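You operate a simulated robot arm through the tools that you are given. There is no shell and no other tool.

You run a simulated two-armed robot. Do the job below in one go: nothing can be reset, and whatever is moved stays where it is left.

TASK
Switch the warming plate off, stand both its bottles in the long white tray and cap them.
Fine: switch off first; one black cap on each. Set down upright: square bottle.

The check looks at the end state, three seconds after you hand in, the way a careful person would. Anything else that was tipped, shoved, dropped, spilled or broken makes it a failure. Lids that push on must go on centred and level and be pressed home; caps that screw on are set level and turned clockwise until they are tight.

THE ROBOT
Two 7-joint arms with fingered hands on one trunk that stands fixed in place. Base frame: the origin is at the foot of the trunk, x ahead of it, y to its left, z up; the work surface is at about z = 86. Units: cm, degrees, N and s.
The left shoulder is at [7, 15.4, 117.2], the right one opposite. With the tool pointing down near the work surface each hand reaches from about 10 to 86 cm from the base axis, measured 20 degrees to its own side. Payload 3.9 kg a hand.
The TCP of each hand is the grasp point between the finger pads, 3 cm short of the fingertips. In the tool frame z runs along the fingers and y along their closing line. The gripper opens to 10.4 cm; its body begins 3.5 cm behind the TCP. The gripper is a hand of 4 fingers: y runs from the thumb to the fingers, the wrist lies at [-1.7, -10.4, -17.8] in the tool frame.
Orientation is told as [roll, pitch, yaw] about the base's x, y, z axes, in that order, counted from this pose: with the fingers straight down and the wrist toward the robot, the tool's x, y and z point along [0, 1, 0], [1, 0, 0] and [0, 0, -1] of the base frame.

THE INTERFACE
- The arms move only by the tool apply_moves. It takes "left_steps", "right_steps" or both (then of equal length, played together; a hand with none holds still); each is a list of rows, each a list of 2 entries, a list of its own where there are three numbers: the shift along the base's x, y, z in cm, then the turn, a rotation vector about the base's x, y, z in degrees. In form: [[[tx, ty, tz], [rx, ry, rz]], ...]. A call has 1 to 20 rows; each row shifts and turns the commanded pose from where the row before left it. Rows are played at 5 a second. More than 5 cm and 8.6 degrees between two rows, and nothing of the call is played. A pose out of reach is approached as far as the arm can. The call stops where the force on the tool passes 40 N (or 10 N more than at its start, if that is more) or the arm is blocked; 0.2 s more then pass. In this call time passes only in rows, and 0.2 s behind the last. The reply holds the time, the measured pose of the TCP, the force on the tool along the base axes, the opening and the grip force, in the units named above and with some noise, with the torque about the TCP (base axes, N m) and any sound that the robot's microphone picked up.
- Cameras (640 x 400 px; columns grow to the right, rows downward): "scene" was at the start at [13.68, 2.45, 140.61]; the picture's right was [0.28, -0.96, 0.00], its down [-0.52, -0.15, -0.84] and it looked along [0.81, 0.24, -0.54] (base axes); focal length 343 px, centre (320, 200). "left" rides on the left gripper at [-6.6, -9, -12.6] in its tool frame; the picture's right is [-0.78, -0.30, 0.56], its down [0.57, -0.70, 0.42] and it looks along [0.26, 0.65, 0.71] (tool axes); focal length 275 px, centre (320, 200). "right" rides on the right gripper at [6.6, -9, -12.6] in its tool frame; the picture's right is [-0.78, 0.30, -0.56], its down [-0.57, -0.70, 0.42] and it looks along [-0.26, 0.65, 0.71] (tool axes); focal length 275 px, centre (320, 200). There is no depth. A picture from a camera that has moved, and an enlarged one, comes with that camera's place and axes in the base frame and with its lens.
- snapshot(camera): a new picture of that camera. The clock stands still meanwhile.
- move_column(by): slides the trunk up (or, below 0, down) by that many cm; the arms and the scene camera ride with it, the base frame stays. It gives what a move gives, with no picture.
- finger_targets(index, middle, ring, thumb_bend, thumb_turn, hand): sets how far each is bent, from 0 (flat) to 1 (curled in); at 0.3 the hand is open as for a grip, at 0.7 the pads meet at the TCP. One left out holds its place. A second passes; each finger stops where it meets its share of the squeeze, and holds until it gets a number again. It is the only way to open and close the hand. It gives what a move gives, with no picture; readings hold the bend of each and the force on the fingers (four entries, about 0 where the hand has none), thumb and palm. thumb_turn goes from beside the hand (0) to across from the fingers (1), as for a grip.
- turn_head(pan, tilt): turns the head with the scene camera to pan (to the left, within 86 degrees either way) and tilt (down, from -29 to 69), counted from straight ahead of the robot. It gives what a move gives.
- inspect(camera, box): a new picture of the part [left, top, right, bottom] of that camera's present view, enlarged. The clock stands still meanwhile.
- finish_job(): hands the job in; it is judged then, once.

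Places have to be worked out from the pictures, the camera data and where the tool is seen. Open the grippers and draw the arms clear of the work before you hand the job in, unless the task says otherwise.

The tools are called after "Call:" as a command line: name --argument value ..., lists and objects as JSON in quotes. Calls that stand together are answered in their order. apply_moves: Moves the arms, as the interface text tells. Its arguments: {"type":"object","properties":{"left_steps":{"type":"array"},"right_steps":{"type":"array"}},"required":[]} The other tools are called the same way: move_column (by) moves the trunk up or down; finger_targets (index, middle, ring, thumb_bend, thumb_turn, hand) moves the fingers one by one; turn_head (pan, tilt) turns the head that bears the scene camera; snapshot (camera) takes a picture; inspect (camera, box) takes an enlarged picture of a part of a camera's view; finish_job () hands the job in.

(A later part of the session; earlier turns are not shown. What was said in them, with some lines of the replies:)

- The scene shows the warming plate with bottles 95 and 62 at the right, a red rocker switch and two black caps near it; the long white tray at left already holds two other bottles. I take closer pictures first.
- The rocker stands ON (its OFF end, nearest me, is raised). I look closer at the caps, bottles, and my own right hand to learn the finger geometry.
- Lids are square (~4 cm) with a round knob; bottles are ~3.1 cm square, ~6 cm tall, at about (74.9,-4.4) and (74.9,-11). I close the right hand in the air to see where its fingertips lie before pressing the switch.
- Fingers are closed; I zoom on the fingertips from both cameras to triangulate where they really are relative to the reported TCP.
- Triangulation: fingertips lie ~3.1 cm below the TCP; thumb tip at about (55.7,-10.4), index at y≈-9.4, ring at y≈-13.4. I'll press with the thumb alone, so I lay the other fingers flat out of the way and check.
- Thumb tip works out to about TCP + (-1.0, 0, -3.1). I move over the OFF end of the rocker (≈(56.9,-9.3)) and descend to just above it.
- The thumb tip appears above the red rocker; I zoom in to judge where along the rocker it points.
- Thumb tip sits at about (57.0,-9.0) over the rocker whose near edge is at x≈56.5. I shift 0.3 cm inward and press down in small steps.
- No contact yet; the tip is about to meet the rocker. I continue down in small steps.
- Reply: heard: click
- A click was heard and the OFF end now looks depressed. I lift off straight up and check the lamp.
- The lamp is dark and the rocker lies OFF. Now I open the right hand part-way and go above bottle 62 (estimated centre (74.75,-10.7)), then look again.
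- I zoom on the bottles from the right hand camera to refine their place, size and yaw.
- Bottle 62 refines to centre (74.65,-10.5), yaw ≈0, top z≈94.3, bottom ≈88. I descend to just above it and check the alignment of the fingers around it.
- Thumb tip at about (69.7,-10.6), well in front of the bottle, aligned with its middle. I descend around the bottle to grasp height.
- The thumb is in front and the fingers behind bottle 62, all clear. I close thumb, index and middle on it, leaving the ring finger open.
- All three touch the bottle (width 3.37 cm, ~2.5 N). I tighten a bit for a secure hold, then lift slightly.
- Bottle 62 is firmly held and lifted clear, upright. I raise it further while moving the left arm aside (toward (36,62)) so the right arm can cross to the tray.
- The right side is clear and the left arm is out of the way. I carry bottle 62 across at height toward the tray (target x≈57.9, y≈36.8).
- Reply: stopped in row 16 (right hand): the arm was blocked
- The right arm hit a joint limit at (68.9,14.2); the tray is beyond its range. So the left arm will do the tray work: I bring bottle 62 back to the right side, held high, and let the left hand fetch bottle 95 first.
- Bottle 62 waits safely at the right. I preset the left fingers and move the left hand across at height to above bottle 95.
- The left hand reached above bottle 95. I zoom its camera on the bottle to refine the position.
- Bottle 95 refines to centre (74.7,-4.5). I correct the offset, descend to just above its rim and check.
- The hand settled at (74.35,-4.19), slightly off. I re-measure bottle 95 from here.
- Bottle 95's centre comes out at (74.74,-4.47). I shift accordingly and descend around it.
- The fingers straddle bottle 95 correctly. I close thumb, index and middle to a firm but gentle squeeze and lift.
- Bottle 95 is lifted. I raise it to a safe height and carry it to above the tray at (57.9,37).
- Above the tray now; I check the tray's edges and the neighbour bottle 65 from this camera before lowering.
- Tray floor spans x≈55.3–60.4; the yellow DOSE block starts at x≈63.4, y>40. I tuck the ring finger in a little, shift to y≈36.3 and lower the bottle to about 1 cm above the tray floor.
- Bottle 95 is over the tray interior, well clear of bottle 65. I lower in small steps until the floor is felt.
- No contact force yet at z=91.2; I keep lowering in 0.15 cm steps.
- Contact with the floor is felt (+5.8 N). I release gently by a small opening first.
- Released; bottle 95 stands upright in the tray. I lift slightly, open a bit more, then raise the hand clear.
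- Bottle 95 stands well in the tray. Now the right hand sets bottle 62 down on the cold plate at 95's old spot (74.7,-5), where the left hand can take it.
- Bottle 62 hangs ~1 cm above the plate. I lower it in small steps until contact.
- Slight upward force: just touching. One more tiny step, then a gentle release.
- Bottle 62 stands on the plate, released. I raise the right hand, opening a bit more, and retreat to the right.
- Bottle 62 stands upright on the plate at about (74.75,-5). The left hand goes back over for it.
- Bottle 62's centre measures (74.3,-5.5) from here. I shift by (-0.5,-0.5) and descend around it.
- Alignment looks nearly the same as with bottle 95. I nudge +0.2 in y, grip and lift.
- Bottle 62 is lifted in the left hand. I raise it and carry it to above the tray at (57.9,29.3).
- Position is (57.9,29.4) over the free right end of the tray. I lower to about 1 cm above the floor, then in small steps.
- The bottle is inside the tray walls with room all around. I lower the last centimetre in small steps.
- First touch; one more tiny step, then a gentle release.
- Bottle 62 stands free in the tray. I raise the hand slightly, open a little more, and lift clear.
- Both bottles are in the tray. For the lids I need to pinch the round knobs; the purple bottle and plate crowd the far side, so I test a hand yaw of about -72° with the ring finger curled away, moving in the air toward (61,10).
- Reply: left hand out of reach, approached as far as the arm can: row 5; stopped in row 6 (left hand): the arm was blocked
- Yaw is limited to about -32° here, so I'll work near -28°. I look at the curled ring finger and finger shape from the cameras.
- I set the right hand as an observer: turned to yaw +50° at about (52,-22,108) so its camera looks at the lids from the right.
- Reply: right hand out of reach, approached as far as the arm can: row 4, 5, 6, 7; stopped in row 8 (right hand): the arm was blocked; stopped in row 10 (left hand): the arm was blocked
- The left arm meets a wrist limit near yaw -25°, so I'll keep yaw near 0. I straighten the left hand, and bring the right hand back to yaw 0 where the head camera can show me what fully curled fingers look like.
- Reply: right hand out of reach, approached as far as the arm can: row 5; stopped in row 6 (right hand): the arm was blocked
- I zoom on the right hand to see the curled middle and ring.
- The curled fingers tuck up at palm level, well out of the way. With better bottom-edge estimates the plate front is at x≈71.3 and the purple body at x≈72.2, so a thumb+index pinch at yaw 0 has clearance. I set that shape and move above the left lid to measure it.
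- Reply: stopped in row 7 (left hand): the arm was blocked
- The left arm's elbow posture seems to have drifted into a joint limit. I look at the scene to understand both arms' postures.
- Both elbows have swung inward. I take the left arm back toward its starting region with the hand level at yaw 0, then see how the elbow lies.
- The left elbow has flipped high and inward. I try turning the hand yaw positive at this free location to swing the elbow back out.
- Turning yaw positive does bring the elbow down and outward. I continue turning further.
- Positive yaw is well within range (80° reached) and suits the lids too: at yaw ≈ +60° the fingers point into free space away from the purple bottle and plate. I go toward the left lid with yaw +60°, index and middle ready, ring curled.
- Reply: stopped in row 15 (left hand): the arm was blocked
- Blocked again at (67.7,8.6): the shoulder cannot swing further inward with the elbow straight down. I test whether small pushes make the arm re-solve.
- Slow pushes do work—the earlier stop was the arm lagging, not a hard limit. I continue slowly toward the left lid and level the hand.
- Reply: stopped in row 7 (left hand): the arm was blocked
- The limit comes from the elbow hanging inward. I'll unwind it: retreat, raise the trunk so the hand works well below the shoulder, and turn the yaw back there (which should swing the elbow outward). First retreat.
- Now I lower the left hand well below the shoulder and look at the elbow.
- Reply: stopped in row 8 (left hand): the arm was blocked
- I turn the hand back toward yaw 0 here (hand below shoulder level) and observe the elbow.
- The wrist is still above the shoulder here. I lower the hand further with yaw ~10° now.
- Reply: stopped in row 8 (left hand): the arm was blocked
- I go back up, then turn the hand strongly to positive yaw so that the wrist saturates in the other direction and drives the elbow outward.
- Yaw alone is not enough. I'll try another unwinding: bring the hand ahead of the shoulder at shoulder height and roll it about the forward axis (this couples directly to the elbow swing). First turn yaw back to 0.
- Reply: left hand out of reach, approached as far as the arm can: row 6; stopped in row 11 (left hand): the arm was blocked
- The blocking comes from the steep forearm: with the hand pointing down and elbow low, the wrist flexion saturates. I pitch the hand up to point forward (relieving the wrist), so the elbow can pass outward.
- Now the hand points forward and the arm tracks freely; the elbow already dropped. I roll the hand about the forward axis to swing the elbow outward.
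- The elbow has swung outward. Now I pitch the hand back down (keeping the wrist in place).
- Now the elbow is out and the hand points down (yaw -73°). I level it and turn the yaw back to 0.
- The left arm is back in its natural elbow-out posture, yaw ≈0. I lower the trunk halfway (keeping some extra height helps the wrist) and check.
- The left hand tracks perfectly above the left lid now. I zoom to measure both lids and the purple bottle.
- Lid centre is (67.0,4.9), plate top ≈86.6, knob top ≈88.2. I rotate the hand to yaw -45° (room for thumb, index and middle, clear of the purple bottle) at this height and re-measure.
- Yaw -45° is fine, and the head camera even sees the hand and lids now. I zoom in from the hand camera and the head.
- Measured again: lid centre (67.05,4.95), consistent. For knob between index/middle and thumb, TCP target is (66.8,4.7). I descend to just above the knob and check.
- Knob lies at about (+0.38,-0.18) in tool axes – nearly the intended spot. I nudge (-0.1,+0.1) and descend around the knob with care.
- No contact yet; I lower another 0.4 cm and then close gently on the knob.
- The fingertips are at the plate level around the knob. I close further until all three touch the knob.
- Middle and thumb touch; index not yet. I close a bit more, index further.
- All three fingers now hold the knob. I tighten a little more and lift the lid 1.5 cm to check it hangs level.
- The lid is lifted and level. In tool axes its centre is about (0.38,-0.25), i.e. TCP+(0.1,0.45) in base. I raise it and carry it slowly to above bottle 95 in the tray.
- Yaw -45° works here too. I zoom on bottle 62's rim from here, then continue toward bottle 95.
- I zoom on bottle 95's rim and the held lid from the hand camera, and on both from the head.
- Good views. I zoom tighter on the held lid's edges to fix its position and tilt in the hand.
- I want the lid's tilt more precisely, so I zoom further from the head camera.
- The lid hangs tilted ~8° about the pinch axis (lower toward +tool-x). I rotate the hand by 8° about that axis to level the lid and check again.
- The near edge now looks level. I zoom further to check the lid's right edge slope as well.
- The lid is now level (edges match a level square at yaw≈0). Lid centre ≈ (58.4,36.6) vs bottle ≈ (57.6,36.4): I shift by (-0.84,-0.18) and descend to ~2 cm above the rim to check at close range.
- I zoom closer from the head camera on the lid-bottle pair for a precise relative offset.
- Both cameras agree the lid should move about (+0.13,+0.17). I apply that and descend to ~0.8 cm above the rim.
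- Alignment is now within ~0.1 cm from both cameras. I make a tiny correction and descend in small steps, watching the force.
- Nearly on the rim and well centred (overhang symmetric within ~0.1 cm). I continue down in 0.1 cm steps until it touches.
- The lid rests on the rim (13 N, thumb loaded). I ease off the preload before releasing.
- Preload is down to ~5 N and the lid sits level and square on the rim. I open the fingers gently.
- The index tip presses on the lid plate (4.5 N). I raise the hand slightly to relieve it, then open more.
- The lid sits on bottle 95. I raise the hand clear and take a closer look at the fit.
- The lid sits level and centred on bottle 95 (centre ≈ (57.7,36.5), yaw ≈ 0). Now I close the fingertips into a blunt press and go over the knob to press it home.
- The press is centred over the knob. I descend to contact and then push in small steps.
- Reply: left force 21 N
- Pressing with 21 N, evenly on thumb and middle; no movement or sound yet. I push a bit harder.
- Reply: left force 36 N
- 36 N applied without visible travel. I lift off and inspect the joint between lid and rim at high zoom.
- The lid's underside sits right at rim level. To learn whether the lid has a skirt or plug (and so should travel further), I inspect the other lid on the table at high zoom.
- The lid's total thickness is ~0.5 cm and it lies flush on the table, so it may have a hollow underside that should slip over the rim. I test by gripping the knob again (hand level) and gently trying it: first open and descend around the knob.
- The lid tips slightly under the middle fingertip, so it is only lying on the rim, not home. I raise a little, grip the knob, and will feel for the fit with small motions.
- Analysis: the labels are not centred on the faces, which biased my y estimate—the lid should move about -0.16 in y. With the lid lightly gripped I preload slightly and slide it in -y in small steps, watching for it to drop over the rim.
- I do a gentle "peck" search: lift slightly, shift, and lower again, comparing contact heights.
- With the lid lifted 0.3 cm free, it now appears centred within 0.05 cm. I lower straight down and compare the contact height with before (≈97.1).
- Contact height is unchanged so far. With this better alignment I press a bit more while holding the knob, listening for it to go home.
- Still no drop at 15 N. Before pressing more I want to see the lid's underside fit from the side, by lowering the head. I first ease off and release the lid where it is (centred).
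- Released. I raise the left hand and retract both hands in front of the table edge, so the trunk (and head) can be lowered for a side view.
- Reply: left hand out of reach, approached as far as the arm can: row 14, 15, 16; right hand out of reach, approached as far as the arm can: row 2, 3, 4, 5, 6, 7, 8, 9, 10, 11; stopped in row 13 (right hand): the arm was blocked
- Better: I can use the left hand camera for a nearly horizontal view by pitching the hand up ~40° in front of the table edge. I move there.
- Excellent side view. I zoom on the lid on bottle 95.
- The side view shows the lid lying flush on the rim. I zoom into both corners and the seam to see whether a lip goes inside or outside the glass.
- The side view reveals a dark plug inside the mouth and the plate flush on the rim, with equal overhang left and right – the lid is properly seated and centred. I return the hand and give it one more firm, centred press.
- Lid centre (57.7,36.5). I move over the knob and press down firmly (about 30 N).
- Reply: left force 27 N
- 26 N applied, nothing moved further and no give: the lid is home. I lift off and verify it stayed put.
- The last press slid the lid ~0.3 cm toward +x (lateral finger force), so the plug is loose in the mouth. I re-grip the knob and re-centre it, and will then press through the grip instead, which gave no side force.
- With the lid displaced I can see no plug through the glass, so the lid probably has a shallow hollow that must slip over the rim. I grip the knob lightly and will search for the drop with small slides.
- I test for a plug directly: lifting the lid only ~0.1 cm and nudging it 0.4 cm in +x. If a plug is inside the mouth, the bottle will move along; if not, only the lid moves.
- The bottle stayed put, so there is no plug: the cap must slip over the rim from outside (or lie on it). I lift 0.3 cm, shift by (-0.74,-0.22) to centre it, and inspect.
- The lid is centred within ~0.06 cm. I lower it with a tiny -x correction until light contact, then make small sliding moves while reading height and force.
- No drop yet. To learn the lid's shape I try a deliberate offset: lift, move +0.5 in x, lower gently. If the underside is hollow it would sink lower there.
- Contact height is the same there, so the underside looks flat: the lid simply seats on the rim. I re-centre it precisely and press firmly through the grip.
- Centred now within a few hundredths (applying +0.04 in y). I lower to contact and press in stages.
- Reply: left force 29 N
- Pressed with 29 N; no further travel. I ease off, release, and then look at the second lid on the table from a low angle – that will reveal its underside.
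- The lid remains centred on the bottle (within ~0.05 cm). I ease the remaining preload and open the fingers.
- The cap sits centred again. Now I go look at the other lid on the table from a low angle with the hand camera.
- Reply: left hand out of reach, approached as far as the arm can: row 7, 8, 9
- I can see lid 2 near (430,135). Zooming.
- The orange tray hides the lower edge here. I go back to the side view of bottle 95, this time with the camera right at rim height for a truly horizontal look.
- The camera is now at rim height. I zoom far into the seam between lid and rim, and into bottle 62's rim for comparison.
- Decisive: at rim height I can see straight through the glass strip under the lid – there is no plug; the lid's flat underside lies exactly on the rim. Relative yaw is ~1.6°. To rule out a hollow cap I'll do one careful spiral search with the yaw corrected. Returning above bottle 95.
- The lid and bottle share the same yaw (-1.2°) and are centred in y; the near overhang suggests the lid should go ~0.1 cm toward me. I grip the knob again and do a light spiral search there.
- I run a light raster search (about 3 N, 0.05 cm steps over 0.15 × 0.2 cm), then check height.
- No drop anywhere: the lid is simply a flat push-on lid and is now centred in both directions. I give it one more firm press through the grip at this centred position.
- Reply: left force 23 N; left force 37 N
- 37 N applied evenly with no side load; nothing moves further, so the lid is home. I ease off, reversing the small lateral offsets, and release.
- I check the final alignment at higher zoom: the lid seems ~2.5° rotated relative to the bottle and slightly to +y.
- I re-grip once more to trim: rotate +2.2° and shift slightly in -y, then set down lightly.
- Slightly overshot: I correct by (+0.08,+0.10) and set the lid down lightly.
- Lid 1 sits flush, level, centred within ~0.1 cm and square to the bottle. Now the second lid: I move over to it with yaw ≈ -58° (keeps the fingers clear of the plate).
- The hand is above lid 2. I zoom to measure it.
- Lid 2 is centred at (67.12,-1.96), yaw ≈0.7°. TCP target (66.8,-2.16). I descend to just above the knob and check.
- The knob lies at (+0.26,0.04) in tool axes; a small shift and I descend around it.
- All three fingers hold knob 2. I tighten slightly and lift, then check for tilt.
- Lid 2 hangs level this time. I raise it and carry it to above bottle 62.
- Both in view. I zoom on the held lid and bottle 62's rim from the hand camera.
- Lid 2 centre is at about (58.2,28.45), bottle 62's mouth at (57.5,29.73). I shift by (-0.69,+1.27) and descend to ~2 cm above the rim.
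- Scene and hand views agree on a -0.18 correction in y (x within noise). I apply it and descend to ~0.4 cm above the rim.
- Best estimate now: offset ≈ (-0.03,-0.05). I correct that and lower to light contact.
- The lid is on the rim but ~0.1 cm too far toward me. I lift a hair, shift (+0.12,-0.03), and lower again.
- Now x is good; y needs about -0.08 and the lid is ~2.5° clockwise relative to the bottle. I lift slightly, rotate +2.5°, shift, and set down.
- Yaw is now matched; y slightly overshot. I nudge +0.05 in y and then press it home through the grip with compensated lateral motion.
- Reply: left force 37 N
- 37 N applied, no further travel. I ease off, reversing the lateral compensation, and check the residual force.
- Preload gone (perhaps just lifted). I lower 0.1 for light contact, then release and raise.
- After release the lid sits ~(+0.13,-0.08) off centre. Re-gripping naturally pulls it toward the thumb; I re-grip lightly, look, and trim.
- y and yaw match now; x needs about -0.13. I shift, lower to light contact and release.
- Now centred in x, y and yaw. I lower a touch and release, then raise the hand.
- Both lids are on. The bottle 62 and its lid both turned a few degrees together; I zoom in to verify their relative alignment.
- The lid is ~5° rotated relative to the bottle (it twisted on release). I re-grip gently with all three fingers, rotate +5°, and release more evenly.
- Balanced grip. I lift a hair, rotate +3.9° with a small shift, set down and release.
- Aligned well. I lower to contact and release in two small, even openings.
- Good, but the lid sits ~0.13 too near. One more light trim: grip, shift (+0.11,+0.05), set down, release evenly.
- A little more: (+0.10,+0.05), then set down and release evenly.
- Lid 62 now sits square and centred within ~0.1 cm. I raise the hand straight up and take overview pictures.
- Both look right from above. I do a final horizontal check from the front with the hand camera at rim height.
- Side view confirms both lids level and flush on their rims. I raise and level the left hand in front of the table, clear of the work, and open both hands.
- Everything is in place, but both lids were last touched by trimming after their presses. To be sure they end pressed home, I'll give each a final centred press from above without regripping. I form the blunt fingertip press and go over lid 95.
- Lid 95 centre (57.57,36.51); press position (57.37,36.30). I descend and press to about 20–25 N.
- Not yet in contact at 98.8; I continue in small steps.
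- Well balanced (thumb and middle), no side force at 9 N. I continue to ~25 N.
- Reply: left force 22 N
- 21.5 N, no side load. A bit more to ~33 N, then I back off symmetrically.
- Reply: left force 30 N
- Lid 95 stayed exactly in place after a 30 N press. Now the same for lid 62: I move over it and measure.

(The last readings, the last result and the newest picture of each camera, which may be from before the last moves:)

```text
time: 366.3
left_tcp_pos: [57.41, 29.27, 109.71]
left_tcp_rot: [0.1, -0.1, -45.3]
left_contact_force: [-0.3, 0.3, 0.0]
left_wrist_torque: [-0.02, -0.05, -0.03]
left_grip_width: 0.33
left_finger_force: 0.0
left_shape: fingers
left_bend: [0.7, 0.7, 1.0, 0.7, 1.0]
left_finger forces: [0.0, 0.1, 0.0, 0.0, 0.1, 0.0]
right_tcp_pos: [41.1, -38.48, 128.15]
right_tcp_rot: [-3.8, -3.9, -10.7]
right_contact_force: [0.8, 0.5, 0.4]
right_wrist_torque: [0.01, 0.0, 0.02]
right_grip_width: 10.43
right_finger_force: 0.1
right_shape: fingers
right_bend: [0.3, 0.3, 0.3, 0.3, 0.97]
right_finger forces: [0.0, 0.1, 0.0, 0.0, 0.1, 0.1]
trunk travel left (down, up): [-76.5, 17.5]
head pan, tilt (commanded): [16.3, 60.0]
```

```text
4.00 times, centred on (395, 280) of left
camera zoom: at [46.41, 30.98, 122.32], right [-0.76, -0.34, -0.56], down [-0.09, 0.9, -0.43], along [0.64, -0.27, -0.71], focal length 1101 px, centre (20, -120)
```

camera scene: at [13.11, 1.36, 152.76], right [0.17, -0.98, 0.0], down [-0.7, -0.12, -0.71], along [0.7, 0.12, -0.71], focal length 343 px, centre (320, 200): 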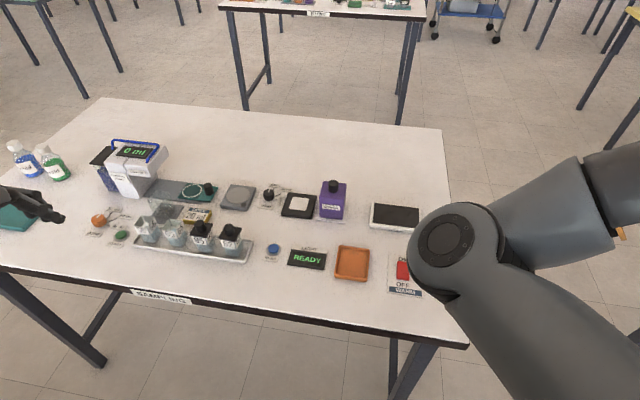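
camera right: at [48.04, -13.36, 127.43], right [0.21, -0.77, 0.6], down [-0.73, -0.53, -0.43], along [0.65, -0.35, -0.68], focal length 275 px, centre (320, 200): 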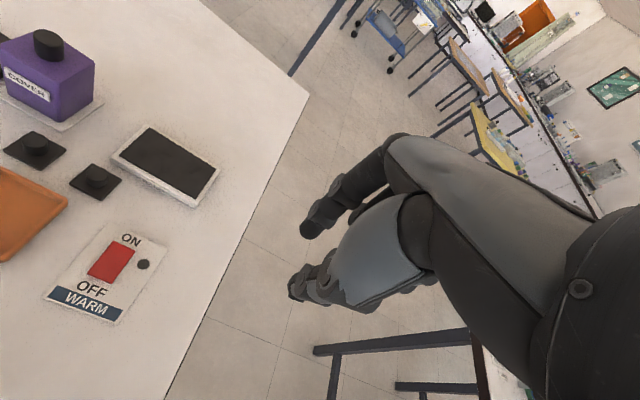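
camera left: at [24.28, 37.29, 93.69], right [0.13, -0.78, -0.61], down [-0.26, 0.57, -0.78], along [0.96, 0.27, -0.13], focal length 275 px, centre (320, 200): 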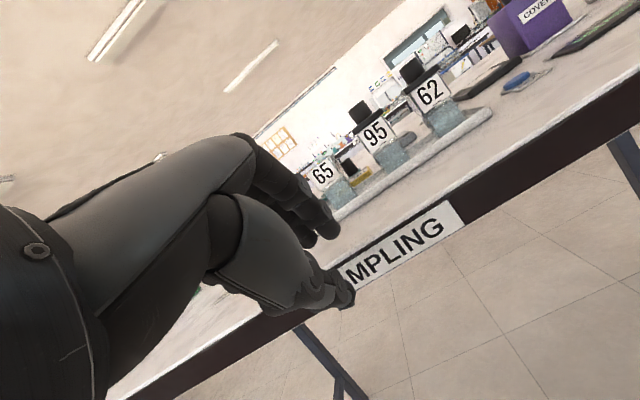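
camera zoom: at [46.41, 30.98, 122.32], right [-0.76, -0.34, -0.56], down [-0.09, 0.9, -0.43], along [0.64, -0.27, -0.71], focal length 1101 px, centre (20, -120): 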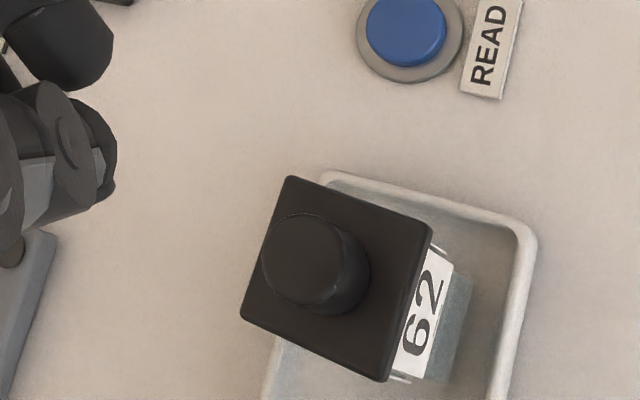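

Lid 62 centre (57.62,29.70). I shift to the equivalent press position and descend to contact.

Call:
apply_moves --left_steps '[[[0.11, 0.19, -3], [0, 0, 0]], [[0, 0, -4], [0, 0, 0]], [[0, 0, -2.5], [0, 0, 0]], [[0, 0, -0.9], [0, 0, 0]], [[0, 0, -0.4], [0, 0, 0]], [[0, 0, 0], [0, 0, 0]]]'

Call:
apply_moves --left_steps '[[[0, 0, -0.1], [0, 0, 0]], [[0, 0, -0.1], [0, 0, 0]], [[0, 0, -0.1], [0, 0, 0]], [[0, 0, 0], [0, 0, 0]]]'

Call:
inspect --camera "scene" --box '[236, 100, 276, 140]'

```text
time: 367.7
left_tcp_pos: [57.54, 29.56, 98.96]
left_tcp_rot: [0.0, -0.1, -45.3]
left_contact_force: [0.4, -0.3, -0.2]
left_wrist_torque: [-0.03, 0.0, -0.02]
left_grip_width: 0.33
left_finger_force: 0.1
left_shape: fingers
left_bend: [0.7, 0.7, 1.0, 0.7, 1.0]
left_finger forces: [0.0, 0.1, 0.0, 0.0, 0.0, 0.1]
right_tcp_pos: [41.19, -38.51, 128.08]
right_tcp_rot: [-3.7, -4.0, -10.7]
right_contact_force: [-0.3, 0.3, -0.4]
right_wrist_torque: [0.01, 0.01, -0.02]
right_grip_width: 10.41
right_finger_force: 0.1
right_shape: fingers
right_bend: [0.3, 0.3, 0.3, 0.3, 0.97]
right_finger forces: [0.0, 0.0, 0.0, 0.0, 0.0, 0.1]
trunk travel left (down, up): [-76.5, 17.5]
head pan, tilt (commanded): [16.3, 60.0]
```

```text
time: 368.7
left_tcp_pos: [57.42, 29.58, 98.52]
left_tcp_rot: [0.0, 0.1, -45.2]
left_contact_force: [-0.4, -0.1, -0.1]
left_wrist_torque: [0.02, 0.02, -0.01]
left_grip_width: 0.34
left_finger_force: 0.0
left_shape: fingers
left_bend: [0.7, 0.7, 1.0, 0.7, 1.0]
left_finger forces: [0.0, 0.1, 0.1, 0.0, 0.0, 0.0]
right_tcp_pos: [41.26, -38.43, 128.05]
right_tcp_rot: [-3.7, -4.0, -10.7]
right_contact_force: [0.2, 0.3, 0.3]
right_wrist_torque: [0.03, 0.01, 0.01]
right_grip_width: 10.4
right_finger_force: 0.0
right_shape: fingers
right_bend: [0.3, 0.3, 0.3, 0.3, 0.97]
right_finger forces: [0.0, 0.0, 0.0, 0.0, 0.1, 0.0]
trunk travel left (down, up): [-76.5, 17.5]
head pan, tilt (commanded): [16.3, 60.0]
```

```text
10.00 times, centred on (256, 120) of scene
camera zoom: at [11.51, 1.81, 150.82], right [0.28, -0.96, 0.0], down [-0.83, -0.24, -0.5], along [0.48, 0.14, -0.87], focal length 3430 px, centre (960, 1000)
```

zoom: 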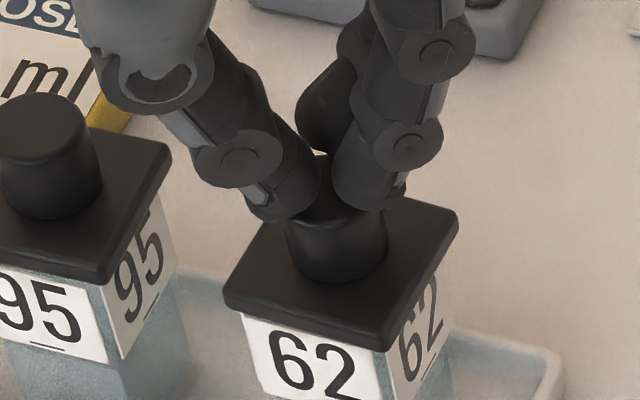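

Just above the knob, slightly to +y. I shift -0.1 in y and continue to contact and press.

Call:
apply_moves --left_steps '[[[0, -0.1, 0], [0, 0, 0]], [[0, 0, -0.1], [0, 0, 0]], [[0, 0, -0.1], [0, 0, 0]], [[0, 0, 0], [0, 0, 0]]]'

Call:
apply_moves --left_steps '[[[0.01, 0.01, -0.1], [0, 0, 0]], [[0.01, 0.01, -0.1], [0, 0, 0]], [[0, 0, 0], [0, 0, 0]]]'

Call:
inspect --camera "scene" --box '[236, 100, 276, 140]'

```text
time: 369.7
left_tcp_pos: [57.43, 29.6, 98.47]
left_tcp_rot: [0.0, -0.2, -45.2]
left_contact_force: [0.6, -0.5, 2.6]
left_wrist_torque: [0.01, -0.05, 0.01]
left_grip_width: 0.36
left_finger_force: 1.0
left_shape: fingers
left_bend: [0.7, 0.7, 1.0, 0.7, 1.0]
left_finger forces: [0.0, 2.0, 0.0, 0.1, 0.0, 0.0]
right_tcp_pos: [41.27, -38.49, 128.13]
right_tcp_rot: [-3.7, -4.0, -10.7]
right_contact_force: [0.6, 0.0, 0.4]
right_wrist_torque: [-0.01, -0.01, -0.02]
right_grip_width: 10.42
right_finger_force: 0.1
right_shape: fingers
right_bend: [0.3, 0.3, 0.3, 0.3, 0.97]
right_finger forces: [0.0, 0.0, 0.1, 0.1, 0.0, 0.0]
trunk travel left (down, up): [-76.5, 17.5]
head pan, tilt (commanded): [16.3, 60.0]
```

```text
time: 370.5
left_tcp_pos: [57.54, 29.57, 98.3]
left_tcp_rot: [0.1, -0.2, -45.3]
left_contact_force: [0.5, -1.3, 9.1]
left_wrist_torque: [0.02, -0.09, -0.03]
left_grip_width: 0.37
left_finger_force: 5.0
left_shape: fingers
left_bend: [0.7, 0.71, 1.0, 0.7, 1.0]
left_finger forces: [0.1, 7.3, 0.0, 0.1, 2.1, 0.0]
right_tcp_pos: [40.99, -38.61, 128.14]
right_tcp_rot: [-3.6, -4.1, -10.7]
right_contact_force: [0.0, 0.1, 1.0]
right_wrist_torque: [0.01, 0.0, -0.03]
right_grip_width: 10.46
right_finger_force: 0.0
right_shape: fingers
right_bend: [0.3, 0.3, 0.3, 0.3, 0.97]
right_finger forces: [0.0, 0.0, 0.1, 0.0, 0.0, 0.0]
trunk travel left (down, up): [-76.5, 17.5]
head pan, tilt (commanded): [16.3, 60.0]
```

```text
10.00 times, centred on (256, 120) of scene
camera zoom: at [11.39, 1.7, 150.84], right [0.28, -0.96, 0.0], down [-0.83, -0.24, -0.5], along [0.48, 0.14, -0.87], focal length 3430 px, centre (960, 1000)
```

zoom: 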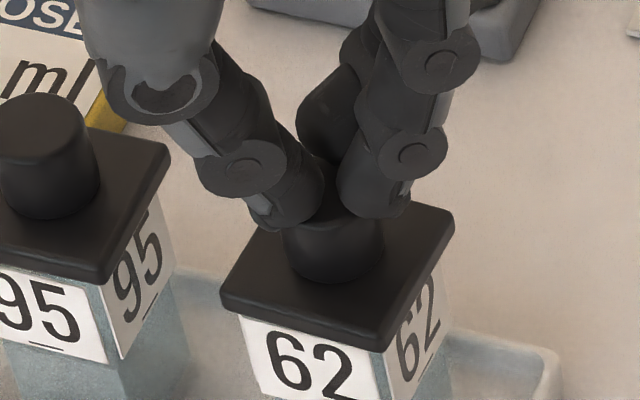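

Middle and thumb share the load, small side force. I press on to ~28 N with compensation, then back off.

Call:
apply_moves --left_steps '[[[0.02, 0.02, -0.1], [0, 0, 0]], [[0.02, 0.02, -0.1], [0, 0, 0]], [[0.02, 0.02, -0.1], [0, 0, 0]], [[0, 0, 0], [0, 0, 0]]]'

Call:
inspect --camera "scene" --box '[236, 100, 276, 140]'

```text
time: 371.5
left_tcp_pos: [57.36, 29.44, 98.24]
left_tcp_rot: [0.3, -0.4, -45.3]
left_contact_force: [1.8, -0.8, 25.5]
left_wrist_torque: [0.05, -0.08, -0.01]
left_grip_width: 0.35
left_finger_force: 12.9
left_shape: fingers
left_bend: [0.7, 0.71, 1.0, 0.7, 1.0]
left_finger forces: [4.6, 9.1, 0.0, 0.0, 12.7, 0.1]
right_tcp_pos: [40.83, -38.63, 128.12]
right_tcp_rot: [-3.5, -4.3, -10.7]
right_contact_force: [0.7, 0.2, -0.5]
right_wrist_torque: [-0.03, -0.01, 0.0]
right_grip_width: 10.38
right_finger_force: 0.1
right_shape: fingers
right_bend: [0.3, 0.3, 0.3, 0.3, 0.97]
right_finger forces: [0.0, 0.1, 0.1, 0.0, 0.1, 0.0]
trunk travel left (down, up): [-76.5, 17.5]
head pan, tilt (commanded): [16.3, 60.0]
```

```text
10.00 times, centred on (256, 120) of scene
camera zoom: at [11.13, 1.58, 150.87], right [0.28, -0.96, 0.0], down [-0.83, -0.24, -0.5], along [0.48, 0.14, -0.86], focal length 3430 px, centre (960, 1000)
```

zoom: 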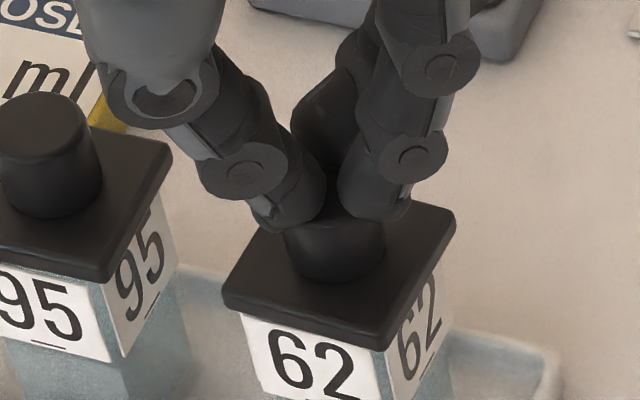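

All three tips share 25.5 N with little side force; the lid is steady. I back off symmetrically and raise.

Call:
apply_moves --left_steps '[[[-0.02, -0.02, 0.1], [0, 0, 0]], [[-0.02, -0.02, 0.1], [0, 0, 0]], [[-0.02, -0.02, 0.1], [0, 0, 0]], [[-0.01, -0.01, 0.1], [0, 0, 0]], [[-0.01, -0.01, 0.1], [0, 0, 0]], [[0, 0, 0.1], [0, 0, 0]], [[0, 0, 0.3], [0, 0, 0]], [[0, 0, 1], [0, 0, 0]], [[0, 0, 3], [0, 0, 0]], [[0, 0, 4], [0, 0, 0]], [[0, 0, 3], [0, 0, 0]], [[0, 0, 0], [0, 0, 0]]]'

Call:
inspect --camera "scene" --box '[242, 112, 274, 144]'

Call:
inspect --camera "left" --box '[340, 230, 450, 330]'

```text
time: 374.1
left_tcp_pos: [57.3, 29.28, 109.79]
left_tcp_rot: [0.1, -0.1, -45.3]
left_contact_force: [0.0, 0.2, -0.6]
left_wrist_torque: [0.01, 0.0, 0.01]
left_grip_width: 0.31
left_finger_force: 0.1
left_shape: fingers
left_bend: [0.7, 0.7, 1.0, 0.7, 1.0]
left_finger forces: [0.0, 0.0, 0.0, 0.0, 0.1, 0.0]
right_tcp_pos: [41.22, -38.48, 128.08]
right_tcp_rot: [-3.7, -3.9, -10.7]
right_contact_force: [-0.3, -0.8, -0.4]
right_wrist_torque: [-0.02, -0.02, -0.01]
right_grip_width: 10.42
right_finger_force: 0.2
right_shape: fingers
right_bend: [0.3, 0.3, 0.3, 0.3, 0.97]
right_finger forces: [0.1, 0.0, 0.0, 0.0, 0.1, 0.1]
trunk travel left (down, up): [-76.5, 17.5]
head pan, tilt (commanded): [16.3, 60.0]
```

```text
12.50 times, centred on (258, 128) of scene
camera zoom: at [11.53, 1.82, 150.81], right [0.28, -0.96, 0.0], down [-0.83, -0.24, -0.5], along [0.48, 0.14, -0.87], focal length 4288 px, centre (1095, 1100)
```

zoom: 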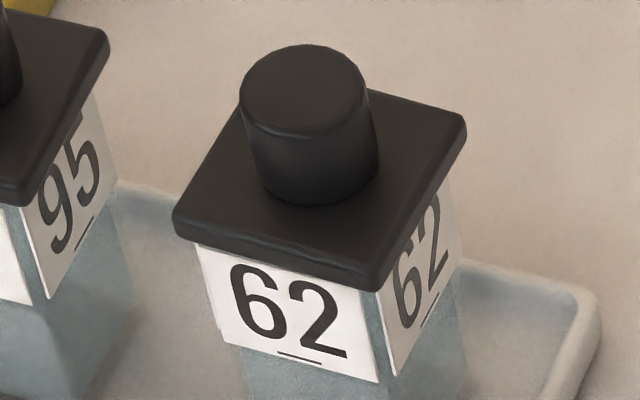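

```text
4.00 times, centred on (395, 280) of left
camera zoom: at [46.37, 31.03, 122.43], right [-0.76, -0.34, -0.56], down [-0.09, 0.9, -0.43], along [0.64, -0.27, -0.71], focal length 1101 px, centre (20, -120)
```

zoom: 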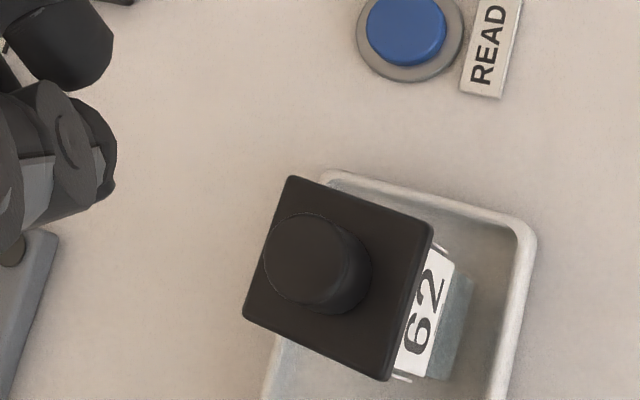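

Lid 62 is centred, square and flush after the press. I retract the left arm in front of the table, open its hand, and take a final look.

Call:
apply_moves --left_steps '[[[-1.5, 0.7, 1], [0, 0, 4]], [[-2, 1.4, 0.5], [0, 0, 4]], [[-2, 1.6, 0.5], [0, 0, 4]], [[-2, 1.6, 0.5], [0, 0, 4]], [[-2, 1.8, 0.5], [0, 0, 4]], [[-2, 1.8, 0.5], [0, 0, 4]], [[-2, 1.8, 0.5], [0, 0, 4]], [[-2, 1.8, 0.5], [0, 0, 4]], [[-2, 1.8, 0.5], [0, 0, 4]], [[-2, 1.8, 0], [0, 0, 4]], [[-1.5, 1.8, 0], [0, 0, 5.3]], [[-1, 1.5, 0], [0, 0, 0]], [[0, 1, 0], [0, 0, 0]], [[0, 0, 0], [0, 0, 0]]]'

Call:
finger_targets --hand "left" --index 0.3 --middle 0.3 --ring 0.3 --thumb_bend 0.3 --thumb_turn 1

Call:
turn_head --pan 12 --tilt 48

Call:
snapshot --camera "scene"

Call:
inspect --camera "scene" --box '[60, 120, 300, 290]'

Call:
inspect --camera "scene" --box '[270, 150, 450, 300]'

```text
time: 377.1
left_tcp_pos: [35.38, 50.04, 114.72]
left_tcp_rot: [0.0, 0.0, 0.0]
left_contact_force: [-0.8, 0.1, 0.1]
left_wrist_torque: [0.02, -0.01, -0.03]
left_grip_width: 0.29
left_finger_force: 0.1
left_shape: fingers
left_bend: [0.7, 0.7, 1.0, 0.7, 1.0]
left_finger forces: [0.0, 0.0, 0.0, 0.0, 0.0, 0.0]
right_tcp_pos: [41.17, -38.47, 128.07]
right_tcp_rot: [-3.7, -3.9, -10.7]
right_contact_force: [-0.2, 0.1, 0.3]
right_wrist_torque: [0.02, -0.01, -0.02]
right_grip_width: 10.42
right_finger_force: 0.0
right_shape: fingers
right_bend: [0.3, 0.3, 0.3, 0.3, 0.97]
right_finger forces: [0.0, 0.0, 0.1, 0.0, 0.0, 0.0]
trunk travel left (down, up): [-76.5, 17.5]
head pan, tilt (commanded): [16.3, 60.0]
```

```text
time: 378.1
left_tcp_pos: [35.41, 49.94, 114.79]
left_tcp_rot: [0.0, 0.0, -0.1]
left_contact_force: [1.0, 0.2, 1.7]
left_wrist_torque: [-0.02, -0.03, 0.01]
left_grip_width: 10.42
left_finger_force: 0.0
left_shape: fingers
left_bend: [0.3, 0.3, 0.3, 0.3, 0.97]
left_finger forces: [0.0, 0.1, 0.1, 0.0, 0.0, 0.1]
right_tcp_pos: [41.21, -38.45, 128.09]
right_tcp_rot: [-3.7, -4.0, -10.7]
right_contact_force: [0.0, -0.1, -0.5]
right_wrist_torque: [0.02, -0.01, -0.02]
right_grip_width: 10.42
right_finger_force: 0.1
right_shape: fingers
right_bend: [0.3, 0.3, 0.3, 0.3, 0.97]
right_finger forces: [0.0, 0.0, 0.1, 0.0, 0.0, 0.0]
trunk travel left (down, up): [-76.5, 17.5]
head pan, tilt (commanded): [16.3, 60.0]
```

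```text
time: 378.8
left_tcp_pos: [35.33, 50.03, 114.68]
left_tcp_rot: [0.1, 0.0, 0.0]
left_contact_force: [0.1, 0.5, -0.5]
left_wrist_torque: [0.02, -0.03, -0.01]
left_grip_width: 10.41
left_finger_force: 0.1
left_shape: fingers
left_bend: [0.3, 0.3, 0.3, 0.3, 0.97]
left_finger forces: [0.0, 0.0, 0.1, 0.0, 0.1, 0.0]
right_tcp_pos: [41.18, -38.46, 128.21]
right_tcp_rot: [-3.7, -4.0, -10.7]
right_contact_force: [0.3, 0.0, -0.3]
right_wrist_torque: [-0.01, 0.02, 0.02]
right_grip_width: 10.43
right_finger_force: 0.3
right_shape: fingers
right_bend: [0.3, 0.3, 0.3, 0.3, 0.97]
right_finger forces: [0.0, 0.0, 0.0, 0.1, 0.0, 0.0]
trunk travel left (down, up): [-76.5, 17.5]
head pan, tilt (commanded): [12.0, 48.0]
```

```text
taken
camera scene: at [12.81, 1.58, 152.34], right [0.21, -0.98, 0.0], down [-0.73, -0.15, -0.67], along [0.65, 0.14, -0.74], focal length 343 px, centre (320, 200)
```

scene: 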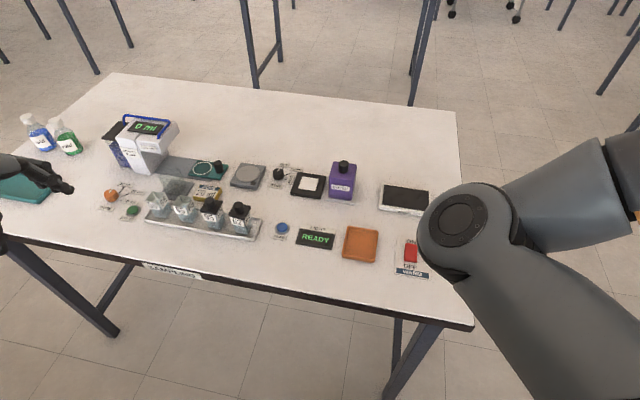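

```text
2.35 times, centred on (180, 205) of scene
camera zoom: at [12.81, 1.58, 152.34], right [0.21, -0.98, 0.0], down [-0.73, -0.15, -0.67], along [0.65, 0.14, -0.74], focal length 807 px, centre (649, 188)
```

zoom: 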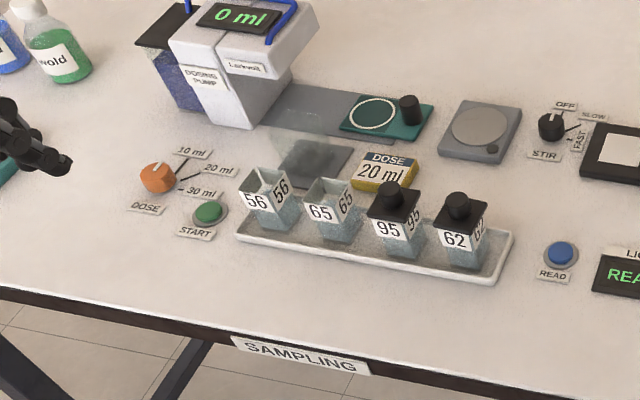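

```text
2.67 times, centred on (360, 225) of scene
camera zoom: at [12.81, 1.58, 152.34], right [0.21, -0.98, 0.0], down [-0.73, -0.15, -0.67], along [0.65, 0.14, -0.74], focal length 915 px, centre (213, 133)
```

zoom: 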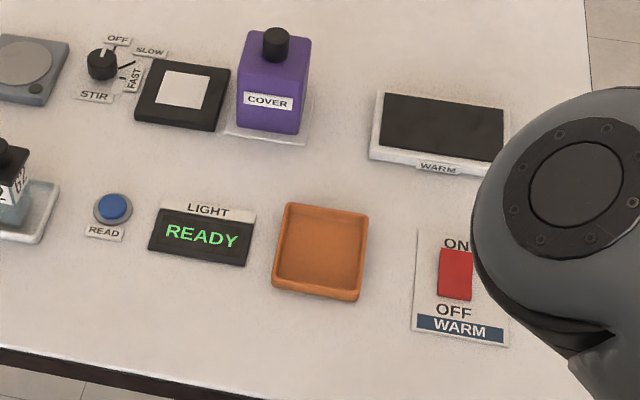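

The plate is switched off. Bottles 95 and 62 stand upright in the long white tray, each with one black cap set level and pressed. The other items look undisturbed, both hands are open and the arms are clear, so I hand the job in.

Call:
finish_job

```text
The job is handed in.
```

I switched the warming plate off first (it clicked and its lamp went dark). Bottles 95 and 62 now stand upright in the long white tray, each with one black cap.

- **Caps:** both sit level and flush on the rims, centred to about 0.1 cm as far as the cameras could show. I pressed each one from above at 25–30 N in its final position. Neither cap moved down under the press and I heard no click. Before that final press they could still be lifted and slid by hand, so they rest on the rims rather than grip them.
- **Bottle 62:** its tray spot was out of the right arm's reach. I set it back down on the switched-off plate and moved it to the tray with the left hand.
- **Everything else:** in the last pictures nothing else looked moved, tipped or spilled.
- **Arms:** both hands are open and the arms are clear of the bottles and equipment. The right elbow is still above the table's near edge by the switch, well clear of it.
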